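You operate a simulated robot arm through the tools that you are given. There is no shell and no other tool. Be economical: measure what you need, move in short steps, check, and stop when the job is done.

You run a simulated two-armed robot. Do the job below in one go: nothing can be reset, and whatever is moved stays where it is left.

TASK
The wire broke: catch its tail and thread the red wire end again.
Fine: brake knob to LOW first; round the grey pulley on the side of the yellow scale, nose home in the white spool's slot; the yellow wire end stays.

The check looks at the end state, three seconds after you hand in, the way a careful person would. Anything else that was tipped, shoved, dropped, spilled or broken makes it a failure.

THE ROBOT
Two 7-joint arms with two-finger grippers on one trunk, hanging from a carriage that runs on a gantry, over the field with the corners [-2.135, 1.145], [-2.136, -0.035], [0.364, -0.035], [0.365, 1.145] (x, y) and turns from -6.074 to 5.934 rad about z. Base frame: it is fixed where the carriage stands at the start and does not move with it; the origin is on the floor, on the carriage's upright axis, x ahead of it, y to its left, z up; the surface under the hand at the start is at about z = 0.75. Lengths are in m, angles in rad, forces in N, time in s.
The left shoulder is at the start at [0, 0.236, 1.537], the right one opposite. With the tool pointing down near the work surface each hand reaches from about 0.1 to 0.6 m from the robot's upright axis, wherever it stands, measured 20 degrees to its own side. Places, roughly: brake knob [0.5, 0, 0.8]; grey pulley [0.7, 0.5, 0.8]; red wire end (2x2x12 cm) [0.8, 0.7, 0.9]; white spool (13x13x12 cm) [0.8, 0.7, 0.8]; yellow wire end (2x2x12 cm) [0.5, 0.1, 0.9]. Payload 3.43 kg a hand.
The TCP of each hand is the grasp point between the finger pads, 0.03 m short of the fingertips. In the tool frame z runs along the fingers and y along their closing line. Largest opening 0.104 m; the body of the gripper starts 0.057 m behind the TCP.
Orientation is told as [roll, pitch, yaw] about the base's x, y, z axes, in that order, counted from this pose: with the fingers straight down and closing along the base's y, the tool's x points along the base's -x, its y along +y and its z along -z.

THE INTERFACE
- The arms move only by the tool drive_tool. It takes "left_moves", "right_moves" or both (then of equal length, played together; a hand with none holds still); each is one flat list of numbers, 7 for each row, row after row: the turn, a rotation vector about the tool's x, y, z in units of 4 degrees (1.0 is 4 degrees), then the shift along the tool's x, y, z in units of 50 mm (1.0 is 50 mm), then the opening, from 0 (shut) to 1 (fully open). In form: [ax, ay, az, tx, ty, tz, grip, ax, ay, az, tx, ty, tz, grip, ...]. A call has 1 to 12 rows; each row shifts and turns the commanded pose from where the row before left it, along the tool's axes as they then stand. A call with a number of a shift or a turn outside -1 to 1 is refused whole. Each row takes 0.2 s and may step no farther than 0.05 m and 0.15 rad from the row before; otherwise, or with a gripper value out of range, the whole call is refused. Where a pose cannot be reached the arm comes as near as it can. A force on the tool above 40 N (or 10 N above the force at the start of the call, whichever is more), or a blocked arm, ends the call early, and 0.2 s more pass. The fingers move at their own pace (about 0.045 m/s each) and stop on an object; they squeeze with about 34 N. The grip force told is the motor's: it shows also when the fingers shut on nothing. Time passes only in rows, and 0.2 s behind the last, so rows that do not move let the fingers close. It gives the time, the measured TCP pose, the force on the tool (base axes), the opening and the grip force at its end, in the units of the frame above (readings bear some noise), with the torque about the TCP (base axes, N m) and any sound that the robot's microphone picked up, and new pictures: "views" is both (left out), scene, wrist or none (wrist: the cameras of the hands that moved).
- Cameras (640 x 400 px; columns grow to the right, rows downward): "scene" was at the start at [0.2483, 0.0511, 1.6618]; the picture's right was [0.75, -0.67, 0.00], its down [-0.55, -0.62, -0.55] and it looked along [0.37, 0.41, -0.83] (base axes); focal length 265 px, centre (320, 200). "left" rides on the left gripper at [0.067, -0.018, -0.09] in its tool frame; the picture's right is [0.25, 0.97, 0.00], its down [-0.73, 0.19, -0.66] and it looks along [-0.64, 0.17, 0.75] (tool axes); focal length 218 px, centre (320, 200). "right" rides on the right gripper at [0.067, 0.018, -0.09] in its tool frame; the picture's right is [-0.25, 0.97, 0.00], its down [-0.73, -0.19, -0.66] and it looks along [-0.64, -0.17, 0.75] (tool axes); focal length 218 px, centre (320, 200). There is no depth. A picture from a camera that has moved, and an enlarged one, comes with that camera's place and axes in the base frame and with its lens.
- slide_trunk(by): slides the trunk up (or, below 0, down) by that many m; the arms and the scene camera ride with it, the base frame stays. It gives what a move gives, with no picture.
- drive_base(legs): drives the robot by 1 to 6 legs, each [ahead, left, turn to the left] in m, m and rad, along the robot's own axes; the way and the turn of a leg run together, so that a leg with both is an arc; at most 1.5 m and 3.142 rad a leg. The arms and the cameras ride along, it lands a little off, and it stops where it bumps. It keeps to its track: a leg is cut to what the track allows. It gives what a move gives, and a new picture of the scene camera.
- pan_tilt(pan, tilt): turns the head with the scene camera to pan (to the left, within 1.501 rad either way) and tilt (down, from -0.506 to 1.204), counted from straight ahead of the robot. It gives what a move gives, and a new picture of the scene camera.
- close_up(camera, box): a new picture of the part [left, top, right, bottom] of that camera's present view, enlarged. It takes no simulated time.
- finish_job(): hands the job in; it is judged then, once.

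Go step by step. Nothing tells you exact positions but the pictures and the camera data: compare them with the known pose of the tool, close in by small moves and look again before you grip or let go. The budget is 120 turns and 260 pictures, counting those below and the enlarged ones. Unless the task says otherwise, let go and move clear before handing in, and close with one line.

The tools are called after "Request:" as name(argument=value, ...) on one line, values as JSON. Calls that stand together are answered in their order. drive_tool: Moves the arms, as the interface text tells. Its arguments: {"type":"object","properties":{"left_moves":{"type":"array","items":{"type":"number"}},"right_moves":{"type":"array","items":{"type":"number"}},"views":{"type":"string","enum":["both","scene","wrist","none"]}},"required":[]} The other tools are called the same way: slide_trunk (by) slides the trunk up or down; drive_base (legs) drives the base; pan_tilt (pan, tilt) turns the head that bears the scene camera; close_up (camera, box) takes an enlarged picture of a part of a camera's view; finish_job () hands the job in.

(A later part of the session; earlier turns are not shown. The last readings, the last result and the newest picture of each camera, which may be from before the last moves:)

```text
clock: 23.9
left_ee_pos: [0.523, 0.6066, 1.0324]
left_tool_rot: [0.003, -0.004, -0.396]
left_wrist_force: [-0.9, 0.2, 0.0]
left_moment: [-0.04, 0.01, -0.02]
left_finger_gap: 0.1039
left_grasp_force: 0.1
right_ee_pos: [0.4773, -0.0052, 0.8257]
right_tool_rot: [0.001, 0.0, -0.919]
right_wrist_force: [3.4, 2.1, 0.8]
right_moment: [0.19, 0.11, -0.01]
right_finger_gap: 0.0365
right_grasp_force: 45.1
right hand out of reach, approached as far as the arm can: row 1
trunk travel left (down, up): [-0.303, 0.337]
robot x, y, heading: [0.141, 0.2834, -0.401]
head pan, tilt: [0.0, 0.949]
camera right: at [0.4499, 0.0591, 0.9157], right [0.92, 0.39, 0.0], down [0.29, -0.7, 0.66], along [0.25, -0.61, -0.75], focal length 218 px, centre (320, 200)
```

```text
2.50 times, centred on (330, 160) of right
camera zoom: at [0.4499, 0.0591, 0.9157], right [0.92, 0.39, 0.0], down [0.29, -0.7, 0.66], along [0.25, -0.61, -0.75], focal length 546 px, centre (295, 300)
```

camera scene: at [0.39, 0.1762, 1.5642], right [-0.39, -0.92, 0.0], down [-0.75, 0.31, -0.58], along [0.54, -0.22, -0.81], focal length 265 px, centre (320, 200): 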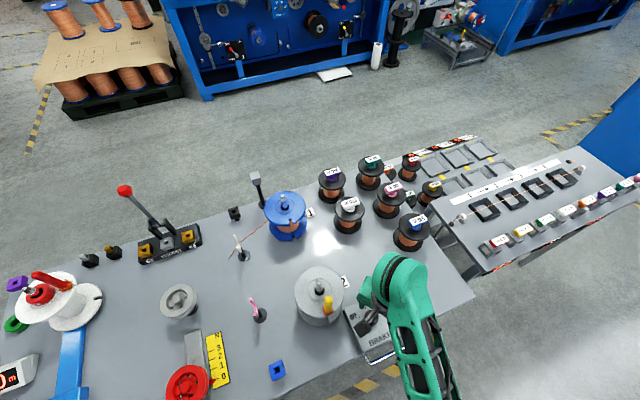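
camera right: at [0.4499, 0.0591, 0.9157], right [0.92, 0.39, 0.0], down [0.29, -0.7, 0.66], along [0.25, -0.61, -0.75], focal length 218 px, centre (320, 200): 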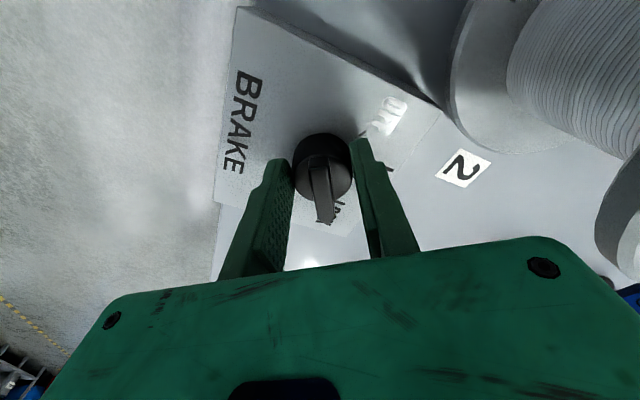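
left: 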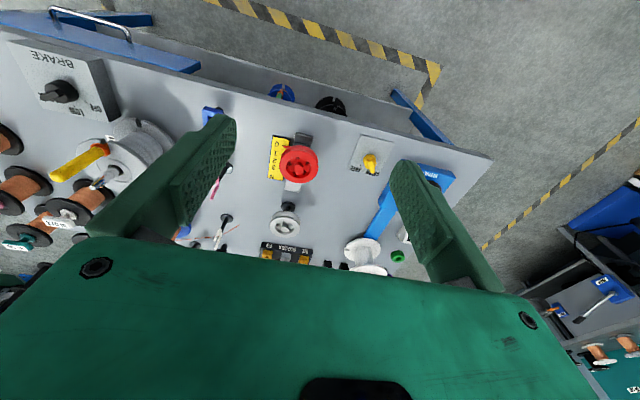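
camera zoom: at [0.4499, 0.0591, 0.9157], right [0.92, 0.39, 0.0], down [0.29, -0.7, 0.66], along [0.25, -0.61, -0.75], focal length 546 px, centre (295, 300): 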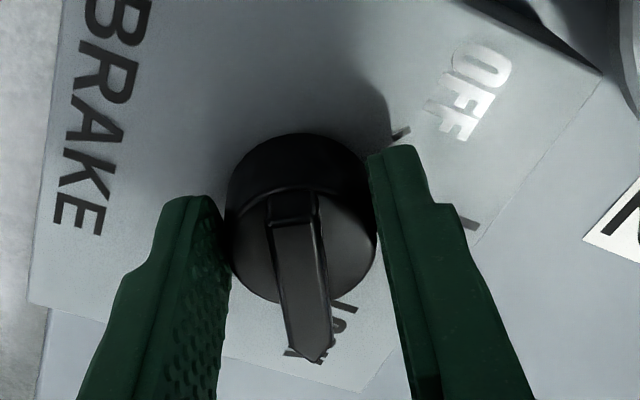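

I'm gripping the knob body (36 mm), which works too. I'll turn counter-clockwise by 44° and look.

Request:
drive_tool(right_moves=[0, 0, -1, 0, 0, 0, 0, 0, 0, -1, 0, 0, 0, 0, 0, 0, -1, 0, 0, 0, 0, 0, 0, -1, 0, 0, 0, 0, 0, 0, -1, 0, 0, 0, 0, 0, 0, -1, 0, 0, 0, 0, 0, 0, -1, 0, 0, 0, 0, 0, 0, -1, 0, 0, 0, 0, 0, 0, -1, 0, 0, 0, 0, 0, 0, -1, 0, 0, 0, 0, 0, 0, -1, 0, 0, 0, 0], views="wrist")

Request:
close_up(camera="right", box=[220, 80, 440, 240])

```text
clock: 26.3
left_ee_pos: [0.5211, 0.6047, 1.0305]
left_tool_rot: [0.001, -0.002, -0.397]
left_wrist_force: [-0.9, 0.1, -0.8]
left_moment: [-0.01, 0.0, -0.03]
left_finger_gap: 0.1042
left_grasp_force: 0.1
right_ee_pos: [0.4752, -0.0093, 0.8256]
right_tool_rot: [-0.002, 0.0, -0.15]
right_wrist_force: [-8.5, -7.4, 11.2]
right_moment: [-0.22, -0.7, -0.06]
right_finger_gap: 0.0361
right_grasp_force: 44.9
trunk travel left (down, up): [-0.303, 0.337]
robot x, y, heading: [0.136, 0.283, -0.397]
head pan, tilt: [0.0, 0.949]
camera right: at [0.411, 0.0195, 0.9156], right [0.4, 0.92, 0.0], down [0.69, -0.3, 0.66], along [0.6, -0.26, -0.75], focal length 218 px, centre (320, 200)
```

right: 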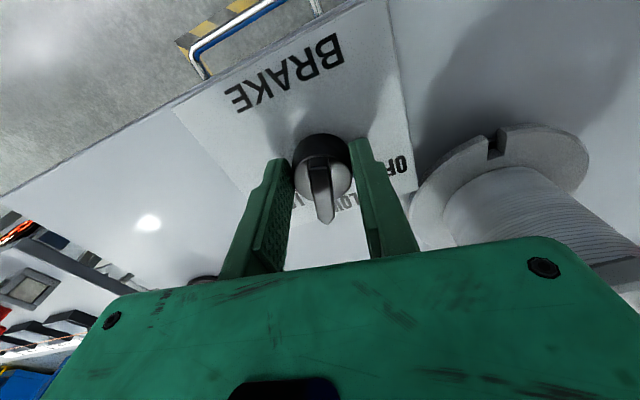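

```text
2.50 times, centred on (330, 160) of right
camera zoom: at [0.411, 0.0195, 0.9156], right [0.4, 0.92, 0.0], down [0.69, -0.3, 0.66], along [0.6, -0.26, -0.75], focal length 546 px, centre (295, 300)
```

zoom: 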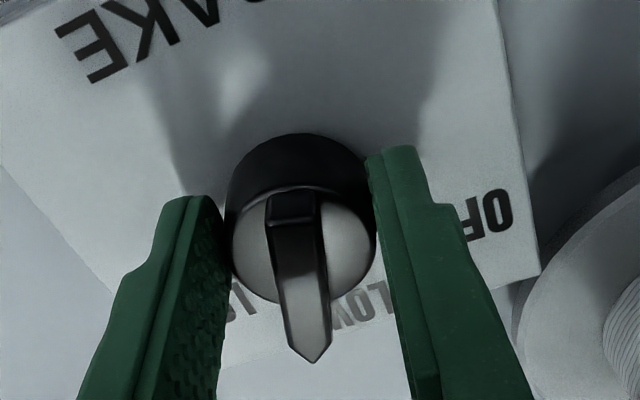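

It turned well; the pointer is now just short of LOW. I'll turn another 8°, release, and back away upward to check.

Request:
drive_tool(right_moves=[0, 0, -1, 0, 0, 0, 0, 0, 0, -1, 0, 0, 0, 0, 0, 0, 0, 0, 0, 0, 0, 0, 0, 0, 0, 0, 0, 0.5, 0, 0, 0, 0, 0, 0, 0.5, 0, 0, 0, 0, 0, -0.8, 0.5, 0, 0, 0, 0, 0, -0.8, 0.5, 0, 0, 0, 0, 0, -0.8, 0.5], views="wrist")

Request:
close_up(camera="right", box=[260, 30, 420, 150])

Request:
close_up(camera="scene", box=[320, 280, 440, 380])

```text
clock: 28.1
left_ee_pos: [0.5216, 0.6075, 1.0315]
left_tool_rot: [0.002, -0.002, -0.396]
left_wrist_force: [-0.6, 0.1, -0.3]
left_moment: [-0.03, 0.01, -0.01]
left_finger_gap: 0.1041
left_grasp_force: 0.0
right_ee_pos: [0.4747, -0.0074, 0.9451]
right_tool_rot: [0.0, 0.003, -0.011]
right_wrist_force: [0.1, 0.9, -0.3]
right_moment: [-0.01, -0.02, -0.04]
right_finger_gap: 0.0518
right_grasp_force: 0.0
trunk travel left (down, up): [-0.303, 0.337]
robot x, y, heading: [0.1347, 0.2836, -0.39]
head pan, tilt: [0.0, 0.949]
camera right: at [0.4079, 0.0128, 1.0346], right [0.26, 0.96, 0.0], down [0.73, -0.2, 0.65], along [0.63, -0.17, -0.76], focal length 218 px, centre (320, 200)
```

right: 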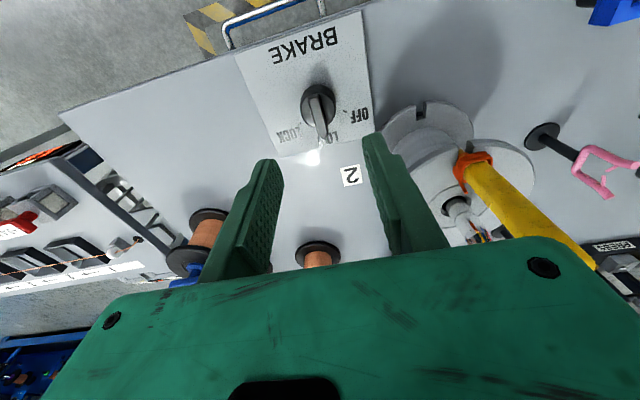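

```text
3.33 times, centred on (340, 90) of right
camera zoom: at [0.4079, 0.0128, 1.0346], right [0.26, 0.96, 0.0], down [0.73, -0.2, 0.65], along [0.63, -0.17, -0.76], focal length 728 px, centre (253, 567)
```

zoom: 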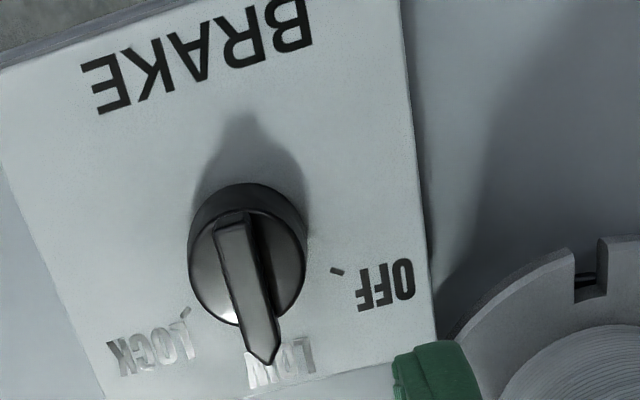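

```text
4.00 times, centred on (380, 330) of scene
camera zoom: at [0.3897, 0.1761, 1.5191], right [-0.39, -0.92, 0.0], down [-0.75, 0.31, -0.58], along [0.54, -0.22, -0.81], focal length 1059 px, centre (80, -320)
```

zoom: 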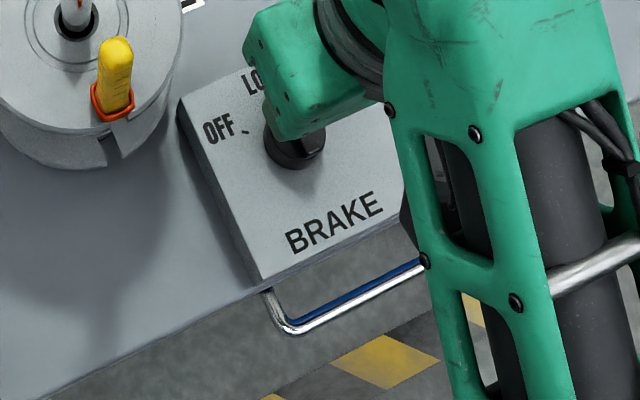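

The brake now points at LOW. I'll raise the hand and trunk, then drive toward the red wire end with heading 0.

Request:
drive_tool(right_moves=[0, 0, 0, 0.3, 0, -0.8, 0.5, 0, 0, 0, 0.3, 0, -0.8, 0.5, 0, 0, 0, 0.3, 0, -0.8, 0.5], views="none")

Request:
slide_trunk(by=0.145)

Request:
drive_base(legs=[[0, 0.08, 0], [0, 0, 0.4], [0, 0.1, 0]])

Request:
close_up(camera="left", box=[0, 0, 640, 400])

Request:
close_up(camera="scene", box=[340, 260, 540, 385])

```text
clock: 28.9
left_ee_pos: [0.5219, 0.6053, 1.031]
left_tool_rot: [0.004, -0.004, -0.395]
left_wrist_force: [0.3, -0.1, -0.4]
left_moment: [0.02, -0.04, -0.03]
left_finger_gap: 0.1039
left_grasp_force: 0.0
right_ee_pos: [0.4432, -0.0062, 1.0345]
right_tool_rot: [-0.001, -0.001, -0.011]
right_wrist_force: [-0.7, -0.1, 0.5]
right_moment: [-0.01, 0.0, 0.03]
right_finger_gap: 0.0521
right_grasp_force: 0.0
right hand out of reach, approached as far as the arm can: row 3
trunk travel left (down, up): [-0.303, 0.337]
robot x, y, heading: [0.1353, 0.2822, -0.394]
head pan, tilt: [0.0, 0.949]
```

```text
clock: 30.6
left_ee_pos: [0.5219, 0.6068, 1.1771]
left_tool_rot: [0.0, -0.001, -0.394]
left_wrist_force: [0.5, -0.4, -0.3]
left_moment: [-0.02, 0.02, 0.02]
left_finger_gap: 0.1041
left_grasp_force: 0.0
right_ee_pos: [0.442, -0.0055, 1.1794]
right_tool_rot: [0.0, -0.003, -0.01]
right_wrist_force: [-0.3, 0.6, 0.1]
right_moment: [-0.05, -0.01, -0.01]
right_finger_gap: 0.0519
right_grasp_force: 0.0
trunk travel left (down, up): [-0.448, 0.192]
robot x, y, heading: [0.1375, 0.2847, -0.396]
head pan, tilt: [0.0, 0.949]
```

```text
clock: 33.6
left_ee_pos: [0.3963, 0.9042, 1.1779]
left_tool_rot: [0.004, -0.004, 0.004]
left_wrist_force: [-0.5, 0.1, -0.2]
left_moment: [-0.02, 0.03, 0.01]
left_finger_gap: 0.1041
left_grasp_force: 0.0
right_ee_pos: [0.5613, 0.3092, 1.18]
right_tool_rot: [0.001, -0.001, 0.387]
right_wrist_force: [0.7, 0.1, 0.0]
right_moment: [0.01, 0.0, 0.01]
right_finger_gap: 0.052
right_grasp_force: 0.2
trunk travel left (down, up): [-0.448, 0.192]
robot x, y, heading: [0.1675, 0.453, 0.003]
head pan, tilt: [0.0, 0.949]
camera scene: at [0.4417, 0.4553, 1.6642], right [0.0, -1.0, 0.0], down [-0.81, 0.0, -0.58], along [0.58, 0.0, -0.81], focal length 265 px, centre (320, 200)
```

scene: 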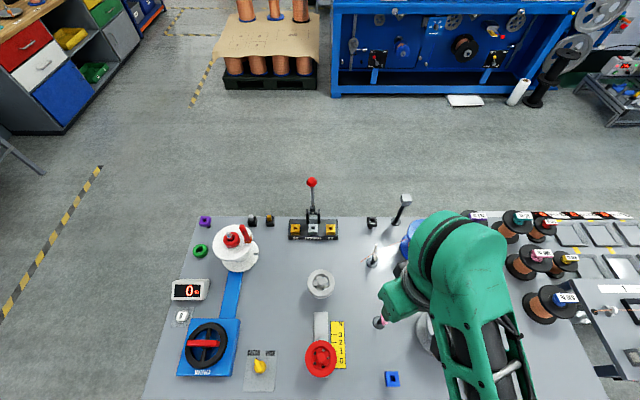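

```text
1.00 times, centred on (320, 200) of left (not enlarged: the box is as wide or as high as the picture)
camera zoom: at [0.3293, 0.8867, 1.2655], right [-0.26, 0.97, 0.0], down [0.73, 0.19, 0.66], along [0.64, 0.17, -0.75], focal length 218 px, centre (320, 200)
```

zoom: 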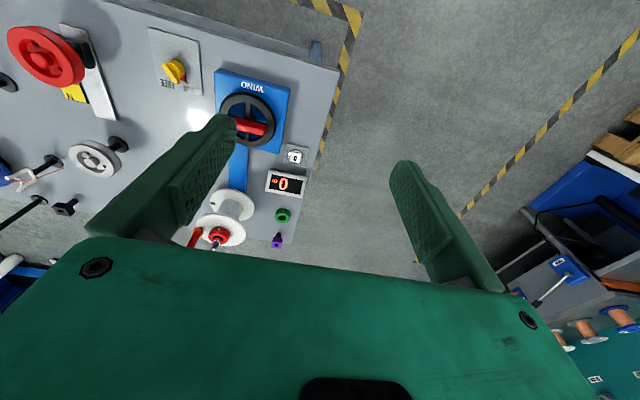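

```text
3.20 times, centred on (440, 322) of scene
camera zoom: at [0.4417, 0.4553, 1.6642], right [0.0, -1.0, 0.0], down [-0.81, 0.0, -0.58], along [0.58, 0.0, -0.81], focal length 847 px, centre (-64, -192)
```

zoom: 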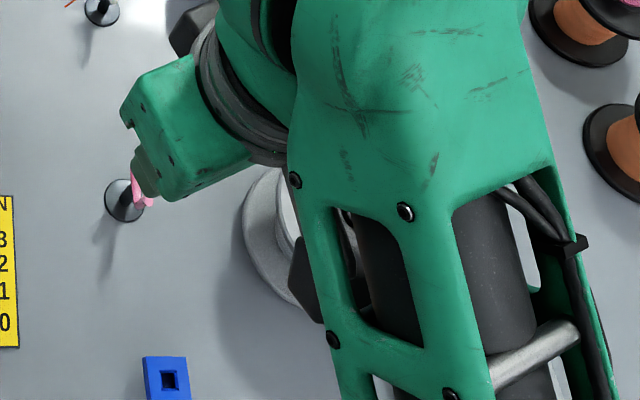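

Good overview now. Close-ups of the spool with the red wire end, and of the tail, to measure positions.

Request:
close_up(camera="scene", box=[190, 205, 290, 285])

Request:
close_up(camera="scene", box=[290, 190, 440, 310])

Request:
close_up(camera="left", box=[180, 170, 300, 260])

Request:
close_up(camera="left", box=[0, 130, 140, 235])

```text
5.00 times, centred on (240, 245) of scene
camera zoom: at [0.4417, 0.4553, 1.6642], right [0.0, -1.0, 0.0], down [-0.81, 0.0, -0.58], along [0.58, 0.0, -0.81], focal length 1323 px, centre (720, -25)
```

zoom: 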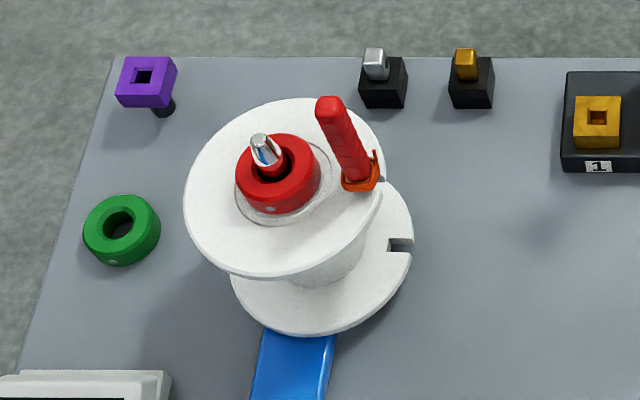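

```text
3.33 times, centred on (365, 250) of scene
camera zoom: at [0.4417, 0.4553, 1.6642], right [0.0, -1.0, 0.0], down [-0.81, 0.0, -0.58], along [0.58, 0.0, -0.81], focal length 882 px, centre (170, 33)
```

zoom: 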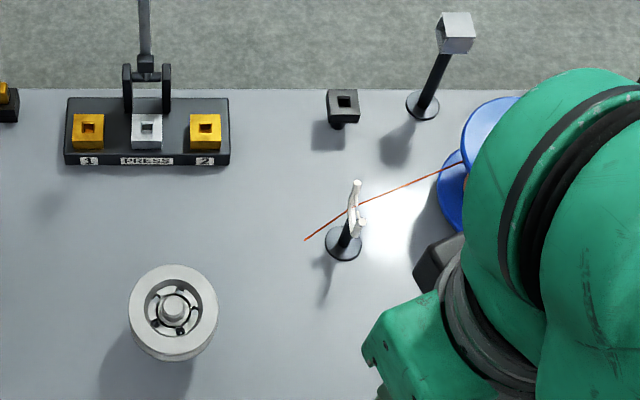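

```text
4.44 times, centred on (240, 215) of left
camera zoom: at [0.3293, 0.8867, 1.2655], right [-0.26, 0.97, 0.0], down [0.73, 0.19, 0.66], along [0.64, 0.17, -0.75], focal length 970 px, centre (676, 133)
```

zoom: 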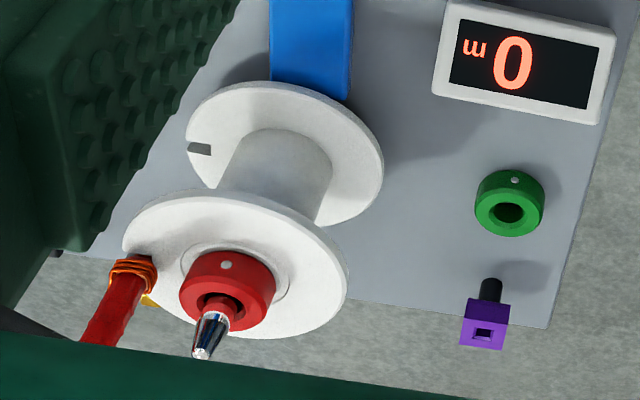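

```text
3.81 times, centred on (70, 182) of left
camera zoom: at [0.3293, 0.8867, 1.2655], right [-0.26, 0.97, 0.0], down [0.73, 0.19, 0.66], along [0.64, 0.17, -0.75], focal length 832 px, centre (1272, 267)
```

zoom: 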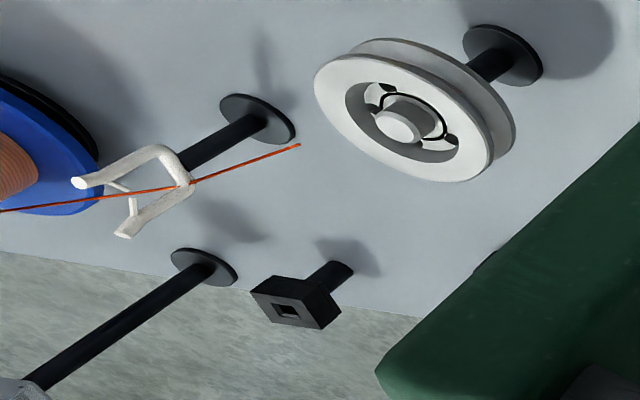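

Measurements so far:
- **Red handle:** vertical at about (0.847, 0.689), top z≈0.97, standing in the −y slot of the spool's top flange.
- **Pulley top:** (0.712, 0.455, 0.84).
- **Tail end:** about (0.814, 0.309, 0.77).

I'll tuck the right hand back and move the base closer.

Request:
drive_tool(right_moves=[0, 0, 0, 0.6, 0, -0.6, 0.5, 0, 0, 0, 0.6, 0, -0.6, 0.5, 0, 0, 0, 0.6, 0, 0, 0.5], views="none")

Request:
drive_base(legs=[[0.17, 0.07, 0]])

```text
clock: 34.4
left_ee_pos: [0.3972, 0.9036, 1.177]
left_tool_rot: [0.001, -0.002, 0.004]
left_wrist_force: [0.7, 1.1, 0.4]
left_moment: [-0.02, 0.01, -0.01]
left_finger_gap: 0.104
left_grasp_force: 0.2
right_ee_pos: [0.4824, 0.2745, 1.1736]
right_tool_rot: [0.002, -0.002, 0.389]
right_wrist_force: [-0.5, 0.4, -0.9]
right_moment: [-0.01, 0.0, 0.0]
right_finger_gap: 0.0519
right_grasp_force: 0.0
right hand out of reach, approached as far as the arm can: row 1, 2
trunk travel left (down, up): [-0.448, 0.192]
robot x, y, heading: [0.1698, 0.4586, 0.003]
head pan, tilt: [0.0, 0.949]
```

```text
clock: 36.0
left_ee_pos: [0.5658, 0.9743, 1.1774]
left_tool_rot: [0.003, -0.002, 0.0]
left_wrist_force: [-0.1, 0.5, 0.1]
left_moment: [-0.01, 0.02, 0.02]
left_finger_gap: 0.104
left_grasp_force: 0.1
right_ee_pos: [0.6505, 0.3448, 1.1738]
right_tool_rot: [0.001, -0.002, 0.386]
right_wrist_force: [-0.3, -0.1, -0.3]
right_moment: [-0.01, 0.02, -0.02]
right_finger_gap: 0.0518
right_grasp_force: 0.1
trunk travel left (down, up): [-0.448, 0.192]
robot x, y, heading: [0.3355, 0.5258, 0.001]
head pan, tilt: [0.0, 0.949]
camera scene: at [0.6095, 0.5255, 1.6643], right [0.0, -1.0, 0.0], down [-0.81, 0.0, -0.58], along [0.58, 0.0, -0.81], focal length 265 px, centre (320, 200)
```

scene: 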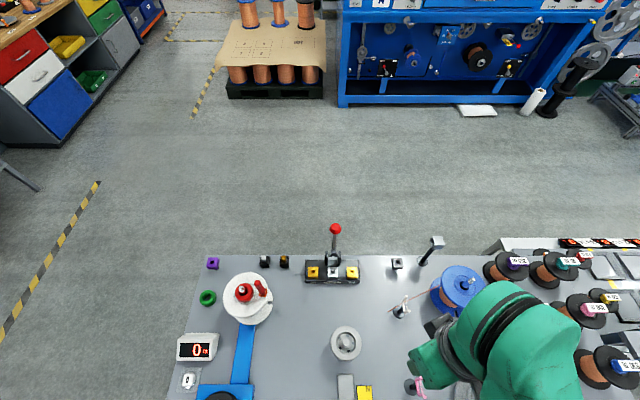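

Now moving the left hand above the red handle, staying high.

Request:
drive_tool(left_moves=[0, 0, 0, -0.62, -0.63, 0, 0.6, 0, 0, 0, -0.62, -0.63, 0, 0.6, 0, 0, 0, -0.62, -0.63, 0, 0.6, 0, 0, 0, -0.62, -0.63, 0, 0.6, 0, 0, 0, -0.62, -0.63, 0, 0.6, 0, 0, 0, -0.62, -0.63, 0, 0.6, 0, 0, 0, -0.62, -0.63, 0, 0.6, 0, 0, 0, -0.62, -0.63, 0, 0.6, 0, 0, 0, -0.62, -0.63, 0, 0.6, 0, 0, 0, 0, 0, 0.8, 0.6])

```text
clock: 38.2
left_ee_pos: [0.8459, 0.691, 1.1387]
left_tool_rot: [0.001, -0.007, 0.003]
left_wrist_force: [1.0, -0.8, 1.0]
left_moment: [0.01, -0.01, 0.02]
left_finger_gap: 0.0625
left_grasp_force: 0.1
right_ee_pos: [0.6503, 0.345, 1.1735]
right_tool_rot: [0.0, -0.003, 0.386]
right_wrist_force: [-0.4, 0.4, 0.1]
right_moment: [-0.02, -0.01, 0.02]
right_finger_gap: 0.0519
right_grasp_force: 0.0
trunk travel left (down, up): [-0.448, 0.192]
robot x, y, heading: [0.3383, 0.523, -0.001]
head pan, tilt: [0.0, 0.949]
camera scene: at [0.6092, 0.5254, 1.6643], right [0.0, -1.0, 0.0], down [-0.81, 0.0, -0.58], along [0.58, 0.0, -0.81], focal length 265 px, centre (320, 200)
camera left: at [0.7783, 0.674, 1.2262], right [-0.26, 0.97, 0.0], down [0.73, 0.19, 0.66], along [0.64, 0.17, -0.75], focal length 218 px, centre (320, 200)
```

scene: 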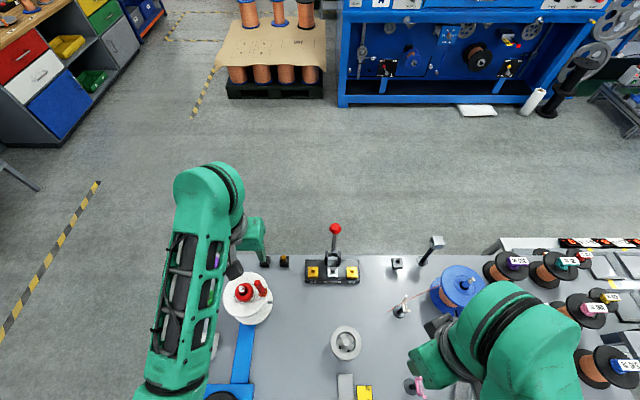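
left: 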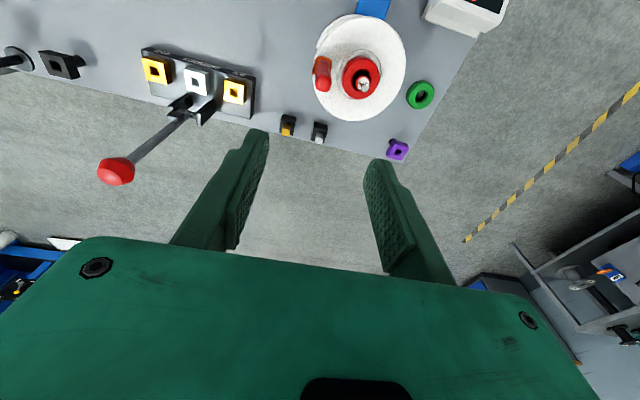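

The handle lines up laterally; a close-up will give the fore-aft offset.

Request:
close_up(camera="left", box=[270, 0, 430, 130])

Request:
close_up(camera="scene", box=[190, 240, 310, 340])

```text
3.08 times, centred on (350, 65) of left
camera zoom: at [0.7783, 0.674, 1.2262], right [-0.26, 0.97, 0.0], down [0.73, 0.19, 0.66], along [0.64, 0.17, -0.75], focal length 672 px, centre (228, 615)
```

zoom: 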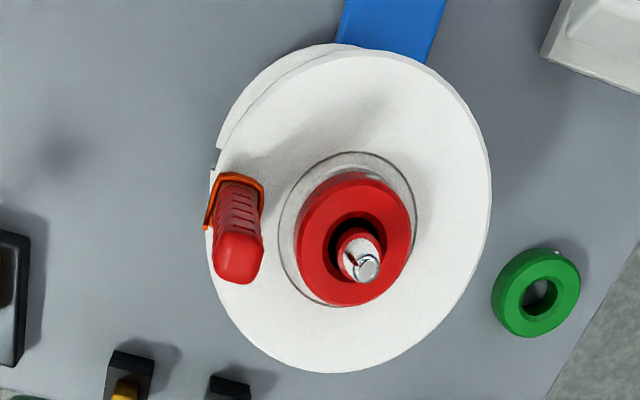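

```text
4.00 times, centred on (250, 290) of scene
camera zoom: at [0.6092, 0.5254, 1.6643], right [0.0, -1.0, 0.0], down [-0.81, 0.0, -0.58], along [0.58, 0.0, -0.81], focal length 1059 px, centre (600, -160)
```

zoom: 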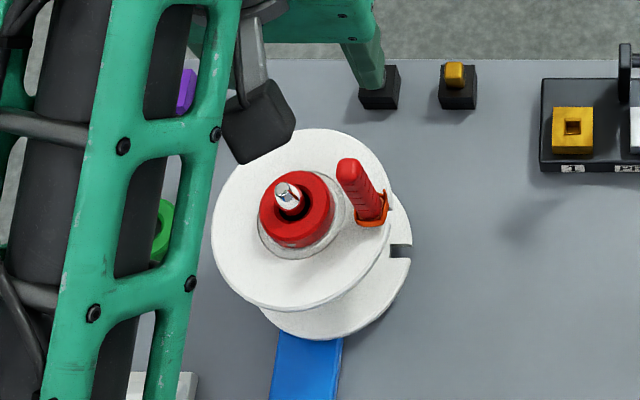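

Handle refined to about (0.832, 0.692), top z≈0.99. I'll shift back 13 mm and descend partway.

Request:
drive_tool(left_moves=[0, 0, 0, 0.26, 0, 0.4, 0.6, 0, 0, 0, 0, 0, 0.8, 0.6, 0, 0, 0, 0, 0, 0.8, 0.6], views="wrist")

Request:
close_up(camera="scene", box=[190, 240, 310, 340])

```text
clock: 39.0
left_ee_pos: [0.833, 0.6919, 1.0359]
left_tool_rot: [0.001, -0.005, 0.005]
left_wrist_force: [-0.5, -0.5, -0.9]
left_moment: [0.02, -0.01, 0.01]
left_finger_gap: 0.0625
left_grasp_force: 0.1
right_ee_pos: [0.6488, 0.3445, 1.1737]
right_tool_rot: [0.0, -0.003, 0.386]
right_wrist_force: [-1.3, -0.6, 0.2]
right_moment: [-0.02, 0.01, -0.01]
right_finger_gap: 0.0519
right_grasp_force: 0.0
trunk travel left (down, up): [-0.448, 0.192]
robot x, y, heading: [0.3346, 0.5284, 0.001]
head pan, tilt: [0.0, 0.949]
camera left: at [0.7642, 0.6741, 1.1246], right [-0.26, 0.97, 0.0], down [0.73, 0.19, 0.66], along [0.64, 0.17, -0.75], focal length 218 px, centre (320, 200)
```

left: 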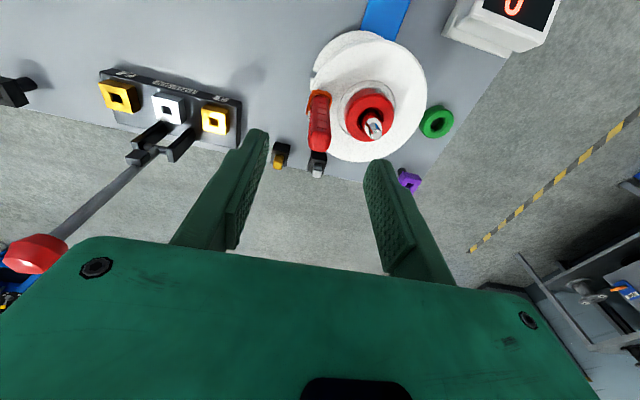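

```text
4.00 times, centred on (250, 290) of scene
camera zoom: at [0.6092, 0.5254, 1.6642], right [0.0, -1.0, 0.0], down [-0.81, 0.0, -0.58], along [0.58, 0.0, -0.81], focal length 1059 px, centre (600, -160)
```

zoom: 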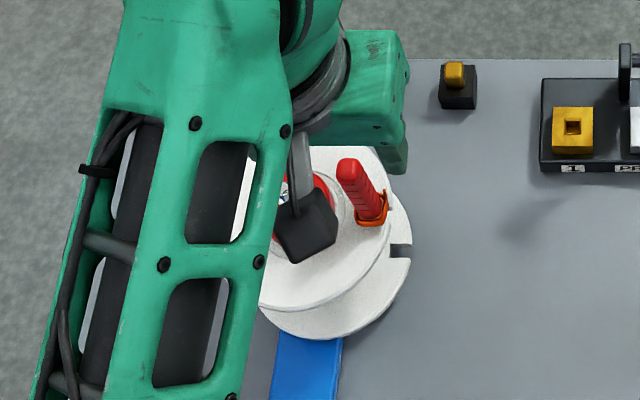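

Well centred. Descending to z≈0.955 and closing.

Request:
drive_tool(left_moves=[0, 0, 0, 0, 0, 0.55, 0.6, 0, 0, 0, 0, 0, 0.55, 0.6, 0, 0, 0, 0, 0, 0.5, 0.6, 0, 0, 0, 0, 0, 0, 0.6], views="wrist")

```text
clock: 40.0
left_ee_pos: [0.8322, 0.6912, 0.9561]
left_tool_rot: [0.002, -0.003, 0.003]
left_wrist_force: [-0.2, -0.5, -0.1]
left_moment: [-0.02, 0.03, 0.02]
left_finger_gap: 0.0624
left_grasp_force: 0.0
right_ee_pos: [0.6502, 0.3443, 1.1744]
right_tool_rot: [-0.001, -0.003, 0.386]
right_wrist_force: [0.0, -0.1, 0.7]
right_moment: [0.02, -0.02, -0.02]
right_finger_gap: 0.0519
right_grasp_force: 0.1
trunk travel left (down, up): [-0.448, 0.192]
robot x, y, heading: [0.3347, 0.5232, 0.002]
head pan, tilt: [0.0, 0.949]
camera left: at [0.7645, 0.6747, 1.045], right [-0.26, 0.97, 0.0], down [0.73, 0.19, 0.66], along [0.64, 0.17, -0.75], focal length 218 px, centre (320, 200)
```

left: 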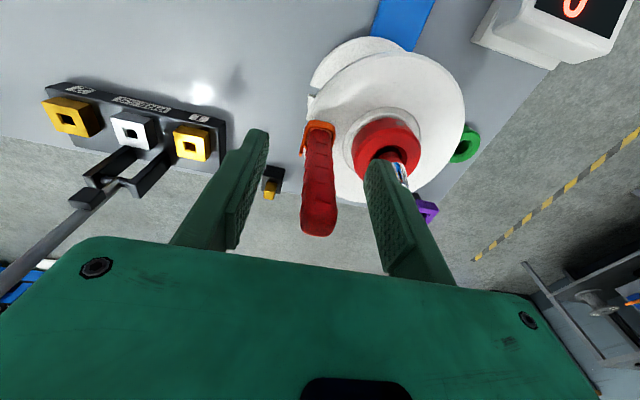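

Handle is between the pads. Closing, then a small lift.

Request:
drive_tool(left_moves=[0, 0, 0, 0, 0, 0, 0, 0, 0, 0, 0, 0, 0, 0, 0, 0, 0, 0, 0, 0, 0, 0, 0, 0, 0, 0, 0, 0, 0, 0, 0, 0, 0, 0, 0], views="wrist")

Request:
close_up(camera="left", box=[260, 60, 420, 180])

Request:
close_up(camera="scene", box=[230, 260, 300, 320])

```text
clock: 41.2
left_ee_pos: [0.8318, 0.6929, 0.9565]
left_tool_rot: [0.001, -0.002, 0.003]
left_wrist_force: [1.1, -1.0, -0.9]
left_moment: [-0.2, -0.09, -0.08]
left_finger_gap: 0.0146
left_grasp_force: 34.1
right_ee_pos: [0.6492, 0.3438, 1.1741]
right_tool_rot: [0.001, -0.002, 0.385]
right_wrist_force: [0.3, 0.5, -0.2]
right_moment: [-0.02, -0.02, 0.0]
right_finger_gap: 0.0519
right_grasp_force: 0.1
trunk travel left (down, up): [-0.448, 0.192]
robot x, y, heading: [0.3361, 0.5288, 0.001]
head pan, tilt: [0.0, 0.949]
camera left: at [0.7644, 0.6746, 1.045], right [-0.26, 0.97, 0.0], down [0.73, 0.19, 0.66], along [0.64, 0.17, -0.75], focal length 218 px, centre (320, 200)
```

left: 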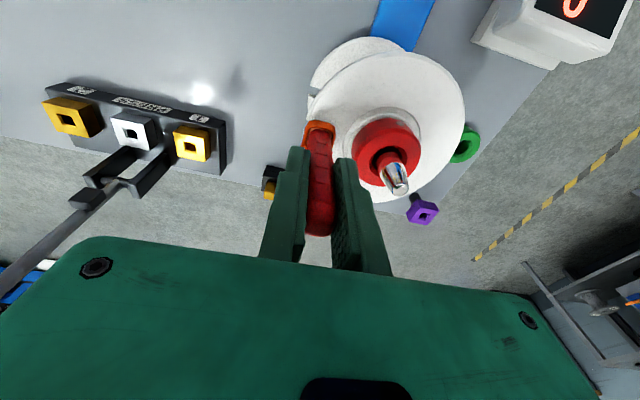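

```text
3.33 times, centred on (340, 120) of left
camera zoom: at [0.7644, 0.6746, 1.045], right [-0.26, 0.97, 0.0], down [0.73, 0.19, 0.66], along [0.64, 0.17, -0.75], focal length 728 px, centre (253, 467)
```

zoom: 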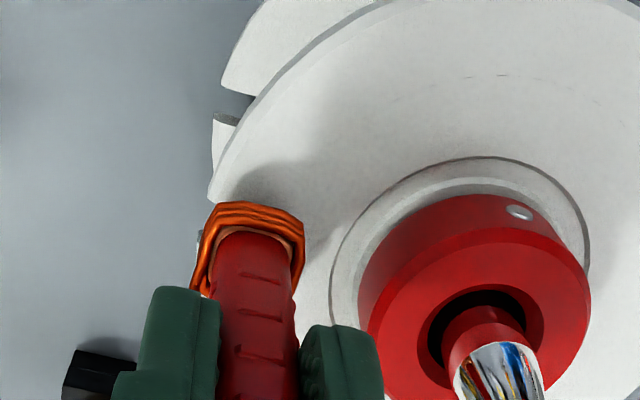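

```text
6.67 times, centred on (265, 290) of scene
camera zoom: at [0.6094, 0.5254, 1.6642], right [0.0, -1.0, 0.0], down [-0.81, 0.0, -0.58], along [0.58, 0.0, -0.81], focal length 1764 px, centre (687, -400)
```

zoom: 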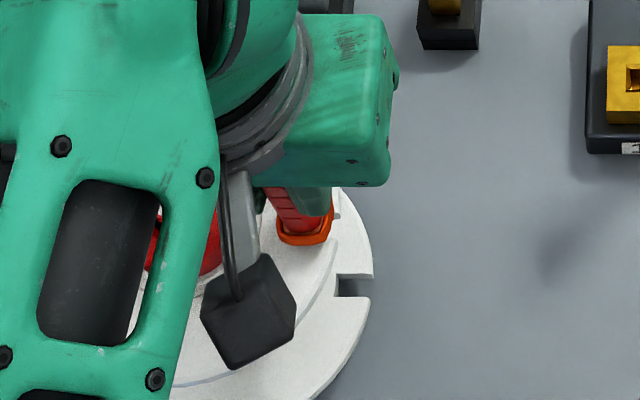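

Gripped (gap 15 mm); the seated pose is TCP (0.832, 0.692, 0.9565). Lifting straight up 7 cm.

Request:
drive_tool(left_moves=[0, 0, 0, 0, 0, -0.3, 0, 0, 0, 0, 0, 0, -0.3, 0, 0, 0, 0, 0, 0, -0.4, 0, 0, 0, 0, 0, 0, -0.4, 0])

Request:
close_up(camera="left", box=[260, 60, 420, 180])

Request:
close_up(camera="scene", box=[220, 230, 310, 300])

```text
clock: 42.2
left_ee_pos: [0.8311, 0.6918, 1.0258]
left_tool_rot: [0.004, -0.001, 0.003]
left_wrist_force: [1.0, -0.4, -0.6]
left_moment: [0.0, 0.01, 0.01]
left_finger_gap: 0.0146
left_grasp_force: 33.9
right_ee_pos: [0.6492, 0.3442, 1.1741]
right_tool_rot: [0.0, -0.001, 0.387]
right_wrist_force: [-0.7, -0.1, -0.6]
right_moment: [-0.01, 0.0, 0.0]
right_finger_gap: 0.052
right_grasp_force: 0.1
trunk travel left (down, up): [-0.448, 0.192]
robot x, y, heading: [0.3371, 0.5287, 0.003]
head pan, tilt: [0.0, 0.949]
camera scene: at [0.6094, 0.5255, 1.6642], right [0.0, -1.0, 0.0], down [-0.81, 0.0, -0.58], along [0.58, 0.0, -0.81], focal length 265 px, centre (320, 200)
camera left: at [0.7643, 0.6742, 1.1154], right [-0.26, 0.97, 0.0], down [0.73, 0.19, 0.66], along [0.64, 0.17, -0.75], focal length 218 px, centre (320, 200)
```

scene: 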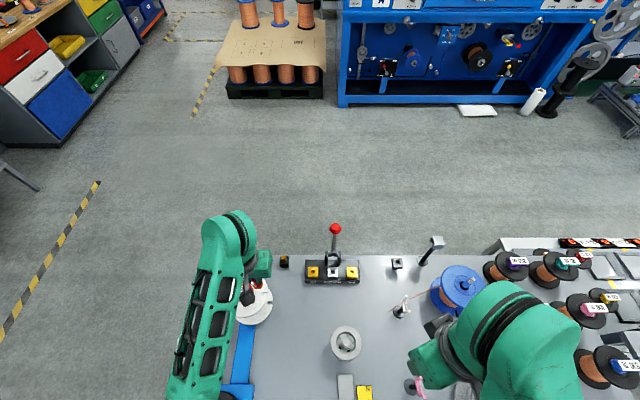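
left: 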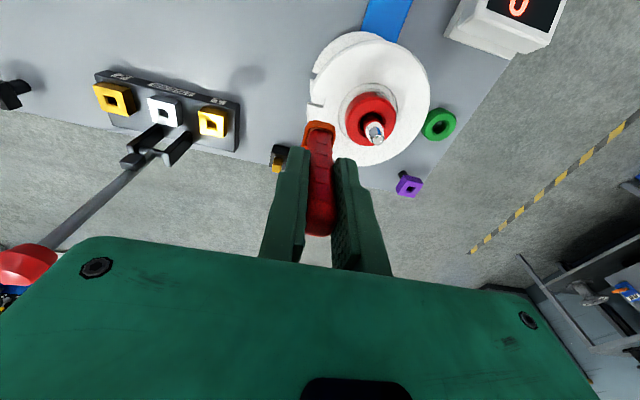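

```text
3.33 times, centred on (340, 120) of left
camera zoom: at [0.7643, 0.6742, 1.1154], right [-0.26, 0.97, 0.0], down [0.73, 0.19, 0.66], along [0.64, 0.17, -0.75], focal length 728 px, centre (253, 467)
```

zoom: 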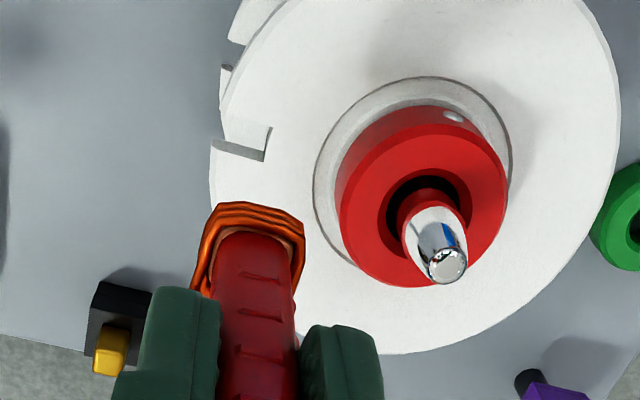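

```text
5.71 times, centred on (265, 265) of scene
camera zoom: at [0.6094, 0.5255, 1.6642], right [0.0, -1.0, 0.0], down [-0.81, 0.0, -0.58], along [0.58, 0.0, -0.81], focal length 1512 px, centre (634, -171)
```

zoom: 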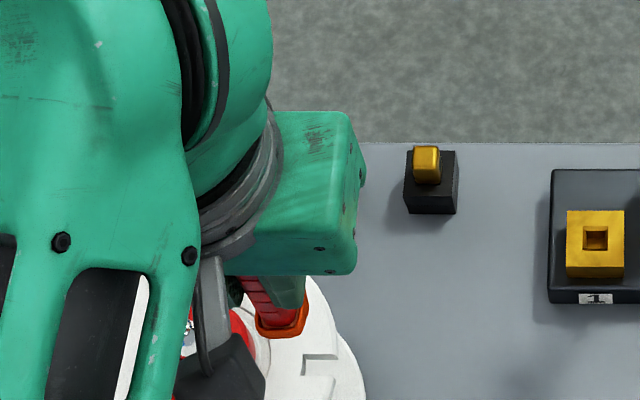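

The wire end is free and the open slot is visible beneath it. Next I'll drive the base along −y to bring the held wire end over the tail.

Request:
drive_base(legs=[[0, -0.37, 0]])

Request:
close_up(camera="left", box=[120, 0, 440, 200])

Request:
close_up(camera="scene", box=[200, 200, 350, 320])

```text
clock: 44.5
left_ee_pos: [0.8318, 0.3231, 1.0271]
left_tool_rot: [0.002, -0.002, 0.002]
left_wrist_force: [0.2, 0.3, -0.9]
left_moment: [-0.01, 0.0, 0.0]
left_finger_gap: 0.0148
left_grasp_force: 34.2
right_ee_pos: [0.6508, -0.0237, 1.1743]
right_tool_rot: [0.001, -0.002, 0.386]
right_wrist_force: [-0.9, 0.1, -0.4]
right_moment: [-0.03, 0.0, 0.0]
right_finger_gap: 0.0518
right_grasp_force: 0.1
trunk travel left (down, up): [-0.448, 0.192]
robot x, y, heading: [0.3349, 0.1609, 0.001]
head pan, tilt: [0.0, 0.949]
camera scene: at [0.6104, 0.1575, 1.6642], right [0.0, -1.0, 0.0], down [-0.81, 0.0, -0.58], along [0.58, 0.0, -0.81], focal length 265 px, centre (320, 200)
```

scene: 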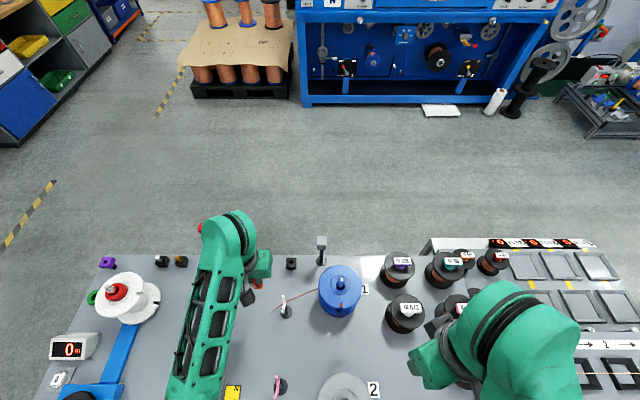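

```text
2.00 times, centred on (280, 100) of left
camera zoom: at [0.7652, 0.3065, 1.1152], right [-0.26, 0.97, 0.0], down [0.73, 0.19, 0.66], along [0.64, 0.17, -0.75], focal length 436 px, centre (400, 400)
```

zoom: 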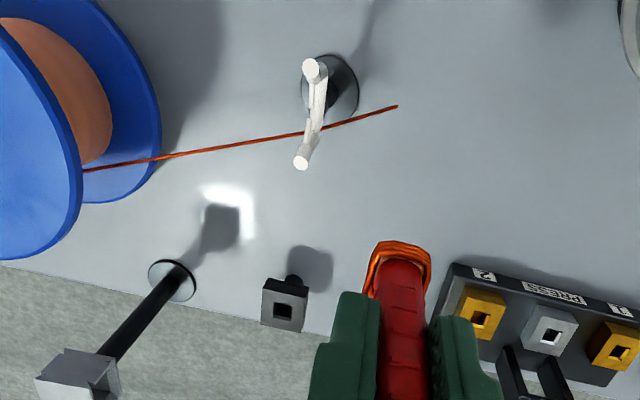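

```text
3.33 times, centred on (275, 260) of scene
camera zoom: at [0.6104, 0.1575, 1.6642], right [0.0, -1.0, 0.0], down [-0.81, 0.0, -0.58], along [0.58, 0.0, -0.81], focal length 882 px, centre (470, 0)
```

zoom: 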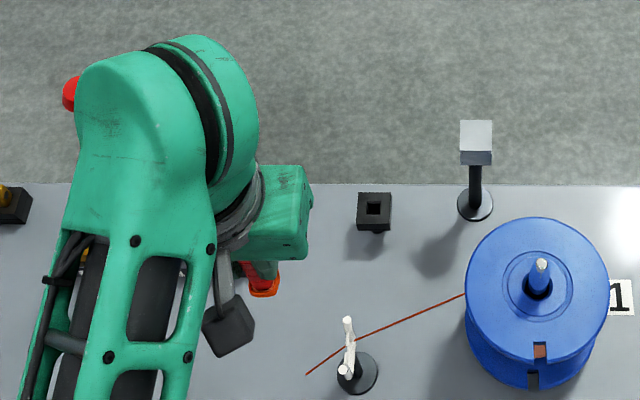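

The tail end is at about (0.816, 0.318). I'll centre above it and lower until the nose is a few cm above, then compare.

Request:
drive_tool(left_moves=[0, 0, 0, 0.32, -0.1, 0.3, 0, 0, 0, 0, 0, 0, 0.7, 0, 0, 0, 0, 0, 0, 0.7, 0, 0, 0, 0, 0, 0, 0.6, 0])

Request:
close_up(camera="left", box=[240, 40, 400, 160])

Request:
close_up(camera="scene", box=[230, 250, 330, 330])

```text
clock: 45.5
left_ee_pos: [0.8158, 0.3198, 0.9112]
left_tool_rot: [0.001, -0.003, 0.005]
left_wrist_force: [-0.8, -0.3, 0.2]
left_moment: [0.0, 0.0, 0.0]
left_finger_gap: 0.0149
left_grasp_force: 33.9
right_ee_pos: [0.6516, -0.0235, 1.1737]
right_tool_rot: [0.002, -0.002, 0.388]
right_wrist_force: [-0.7, 0.5, 0.8]
right_moment: [-0.02, 0.0, 0.04]
right_finger_gap: 0.052
right_grasp_force: 0.0
trunk travel left (down, up): [-0.448, 0.192]
robot x, y, heading: [0.3384, 0.1583, -0.0]
head pan, tilt: [0.0, 0.949]
camera scene: at [0.6104, 0.1577, 1.6642], right [0.0, -1.0, 0.0], down [-0.81, 0.0, -0.58], along [0.58, 0.0, -0.81], focal length 265 px, centre (320, 200)
camera left: at [0.7488, 0.3018, 0.9992], right [-0.26, 0.97, 0.0], down [0.73, 0.19, 0.66], along [0.64, 0.17, -0.75], focal length 218 px, centre (320, 200)
```

scene: 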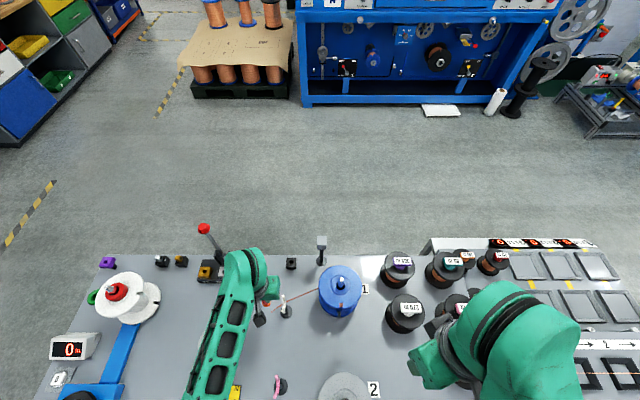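
left: 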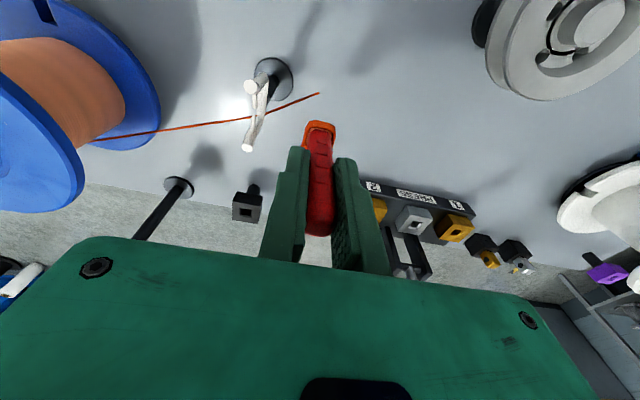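

```text
3.33 times, centred on (320, 100) of left
camera zoom: at [0.7488, 0.3018, 0.9992], right [-0.26, 0.97, 0.0], down [0.73, 0.19, 0.66], along [0.64, 0.17, -0.75], focal length 728 px, centre (320, 533)
```

zoom: 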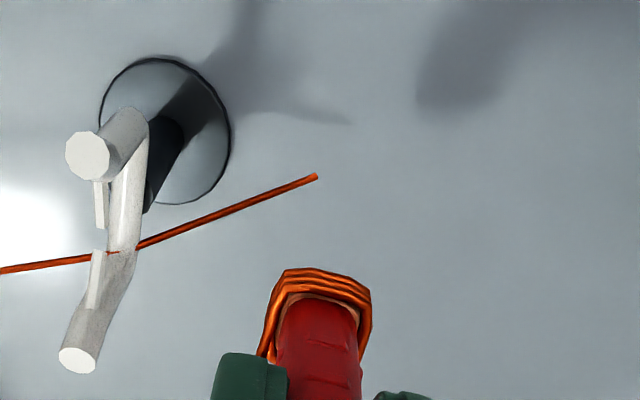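

```text
5.00 times, centred on (280, 290) of scene
camera zoom: at [0.6104, 0.1577, 1.6642], right [0.0, -1.0, 0.0], down [-0.81, 0.0, -0.58], along [0.58, 0.0, -0.81], focal length 1323 px, centre (520, -250)
```

zoom: 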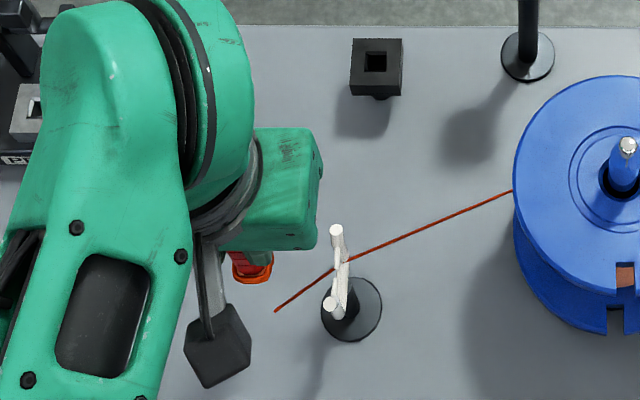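

The tail end refines to (0.809, 0.316, z≈0.773); the collar is about 8 cm below the TCP. I'll shift slightly and lower in two small steps.

Request:
drive_tool(left_moves=[0, 0, 0, 0.14, -0.06, 0.3, 0, 0, 0, 0, 0, 0, 0.3, 0], views="none")

Request:
close_up(camera="left", box=[240, 40, 400, 160])

Request:
close_up(camera="scene", box=[230, 250, 330, 330])

```text
clock: 46.1
left_ee_pos: [0.8097, 0.3152, 0.8815]
left_tool_rot: [0.004, -0.004, 0.003]
left_wrist_force: [-0.2, 0.6, -0.2]
left_moment: [0.01, -0.02, -0.03]
left_finger_gap: 0.0146
left_grasp_force: 33.5
right_ee_pos: [0.6515, -0.0227, 1.1742]
right_tool_rot: [0.0, -0.002, 0.387]
right_wrist_force: [0.0, 0.3, 0.2]
right_moment: [0.0, -0.01, 0.0]
right_finger_gap: 0.052
right_grasp_force: 0.0
trunk travel left (down, up): [-0.448, 0.192]
robot x, y, heading: [0.336, 0.1582, 0.001]
head pan, tilt: [0.0, 0.949]
```

```text
3.33 times, centred on (320, 100) of left
camera zoom: at [0.7426, 0.2989, 0.9696], right [-0.26, 0.97, 0.0], down [0.73, 0.19, 0.66], along [0.64, 0.17, -0.75], focal length 728 px, centre (320, 533)
```

zoom: 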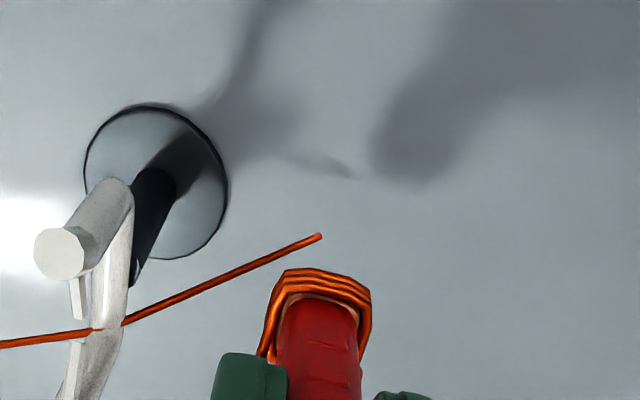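

```text
5.00 times, centred on (280, 290) of scene
camera zoom: at [0.6105, 0.1577, 1.6642], right [0.0, -1.0, 0.0], down [-0.81, 0.0, -0.58], along [0.58, 0.0, -0.81], focal length 1323 px, centre (520, -250)
```

zoom: 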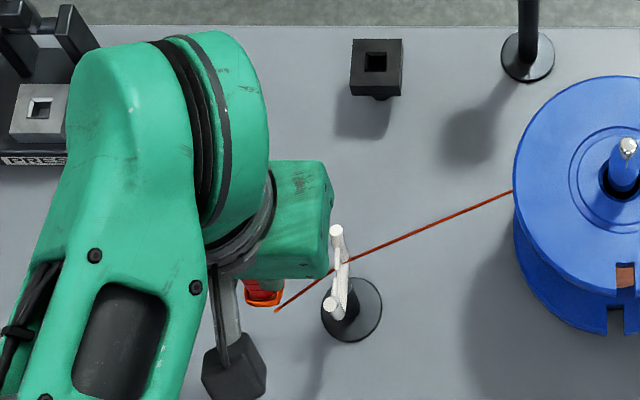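

The tail end is now about 2–3 cm below the collar and laterally aligned. Lowering another 12 mm.

Request:
drive_tool(left_moves=[0, 0, 0, 0, 0, 0.12, 0, 0, 0, 0, 0, 0, 0.12, 0], views="none")

Request:
close_up(camera="left", box=[240, 40, 400, 160])

Request:
close_up(camera="scene", box=[260, 280, 310, 320])

```text
clock: 46.7
left_ee_pos: [0.8109, 0.3165, 0.8684]
left_tool_rot: [0.003, -0.003, 0.006]
left_wrist_force: [-0.2, -0.2, 0.0]
left_moment: [0.0, -0.04, 0.03]
left_finger_gap: 0.0148
left_grasp_force: 34.2
right_ee_pos: [0.6503, -0.0219, 1.174]
right_tool_rot: [0.0, -0.003, 0.389]
right_wrist_force: [-0.4, -0.2, -0.4]
right_moment: [0.0, 0.03, -0.02]
right_finger_gap: 0.052
right_grasp_force: 0.0
trunk travel left (down, up): [-0.448, 0.192]
robot x, y, heading: [0.3354, 0.1561, 0.005]
head pan, tilt: [0.0, 0.949]
```

```text
3.33 times, centred on (320, 100) of left
camera zoom: at [0.7426, 0.2985, 0.9579], right [-0.26, 0.97, 0.0], down [0.73, 0.19, 0.66], along [0.64, 0.17, -0.75], focal length 728 px, centre (320, 533)
```

zoom: 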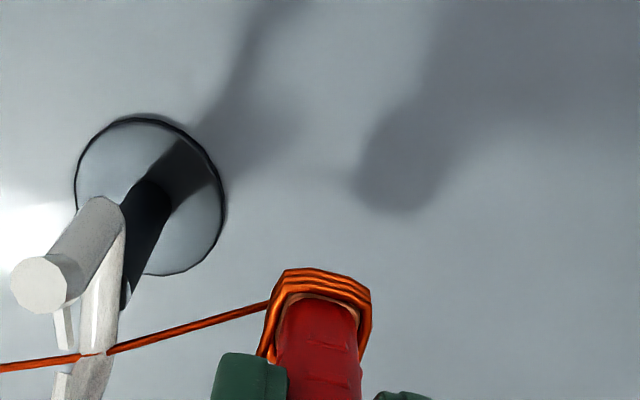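

```text
10.00 times, centred on (285, 300) of scene
camera zoom: at [0.6105, 0.1576, 1.6642], right [0.0, -1.0, 0.0], down [-0.81, 0.0, -0.58], along [0.58, 0.0, -0.81], focal length 2647 px, centre (670, -800)
```

zoom: 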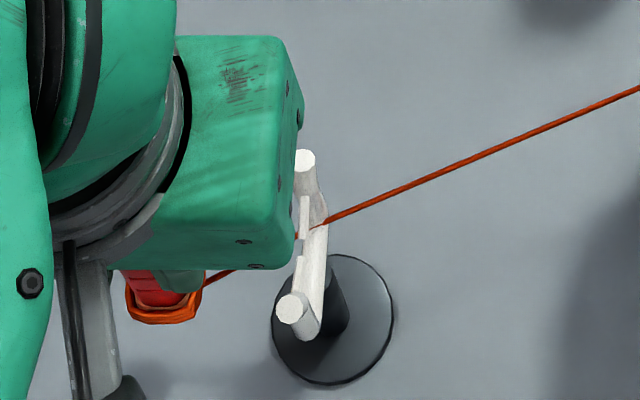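

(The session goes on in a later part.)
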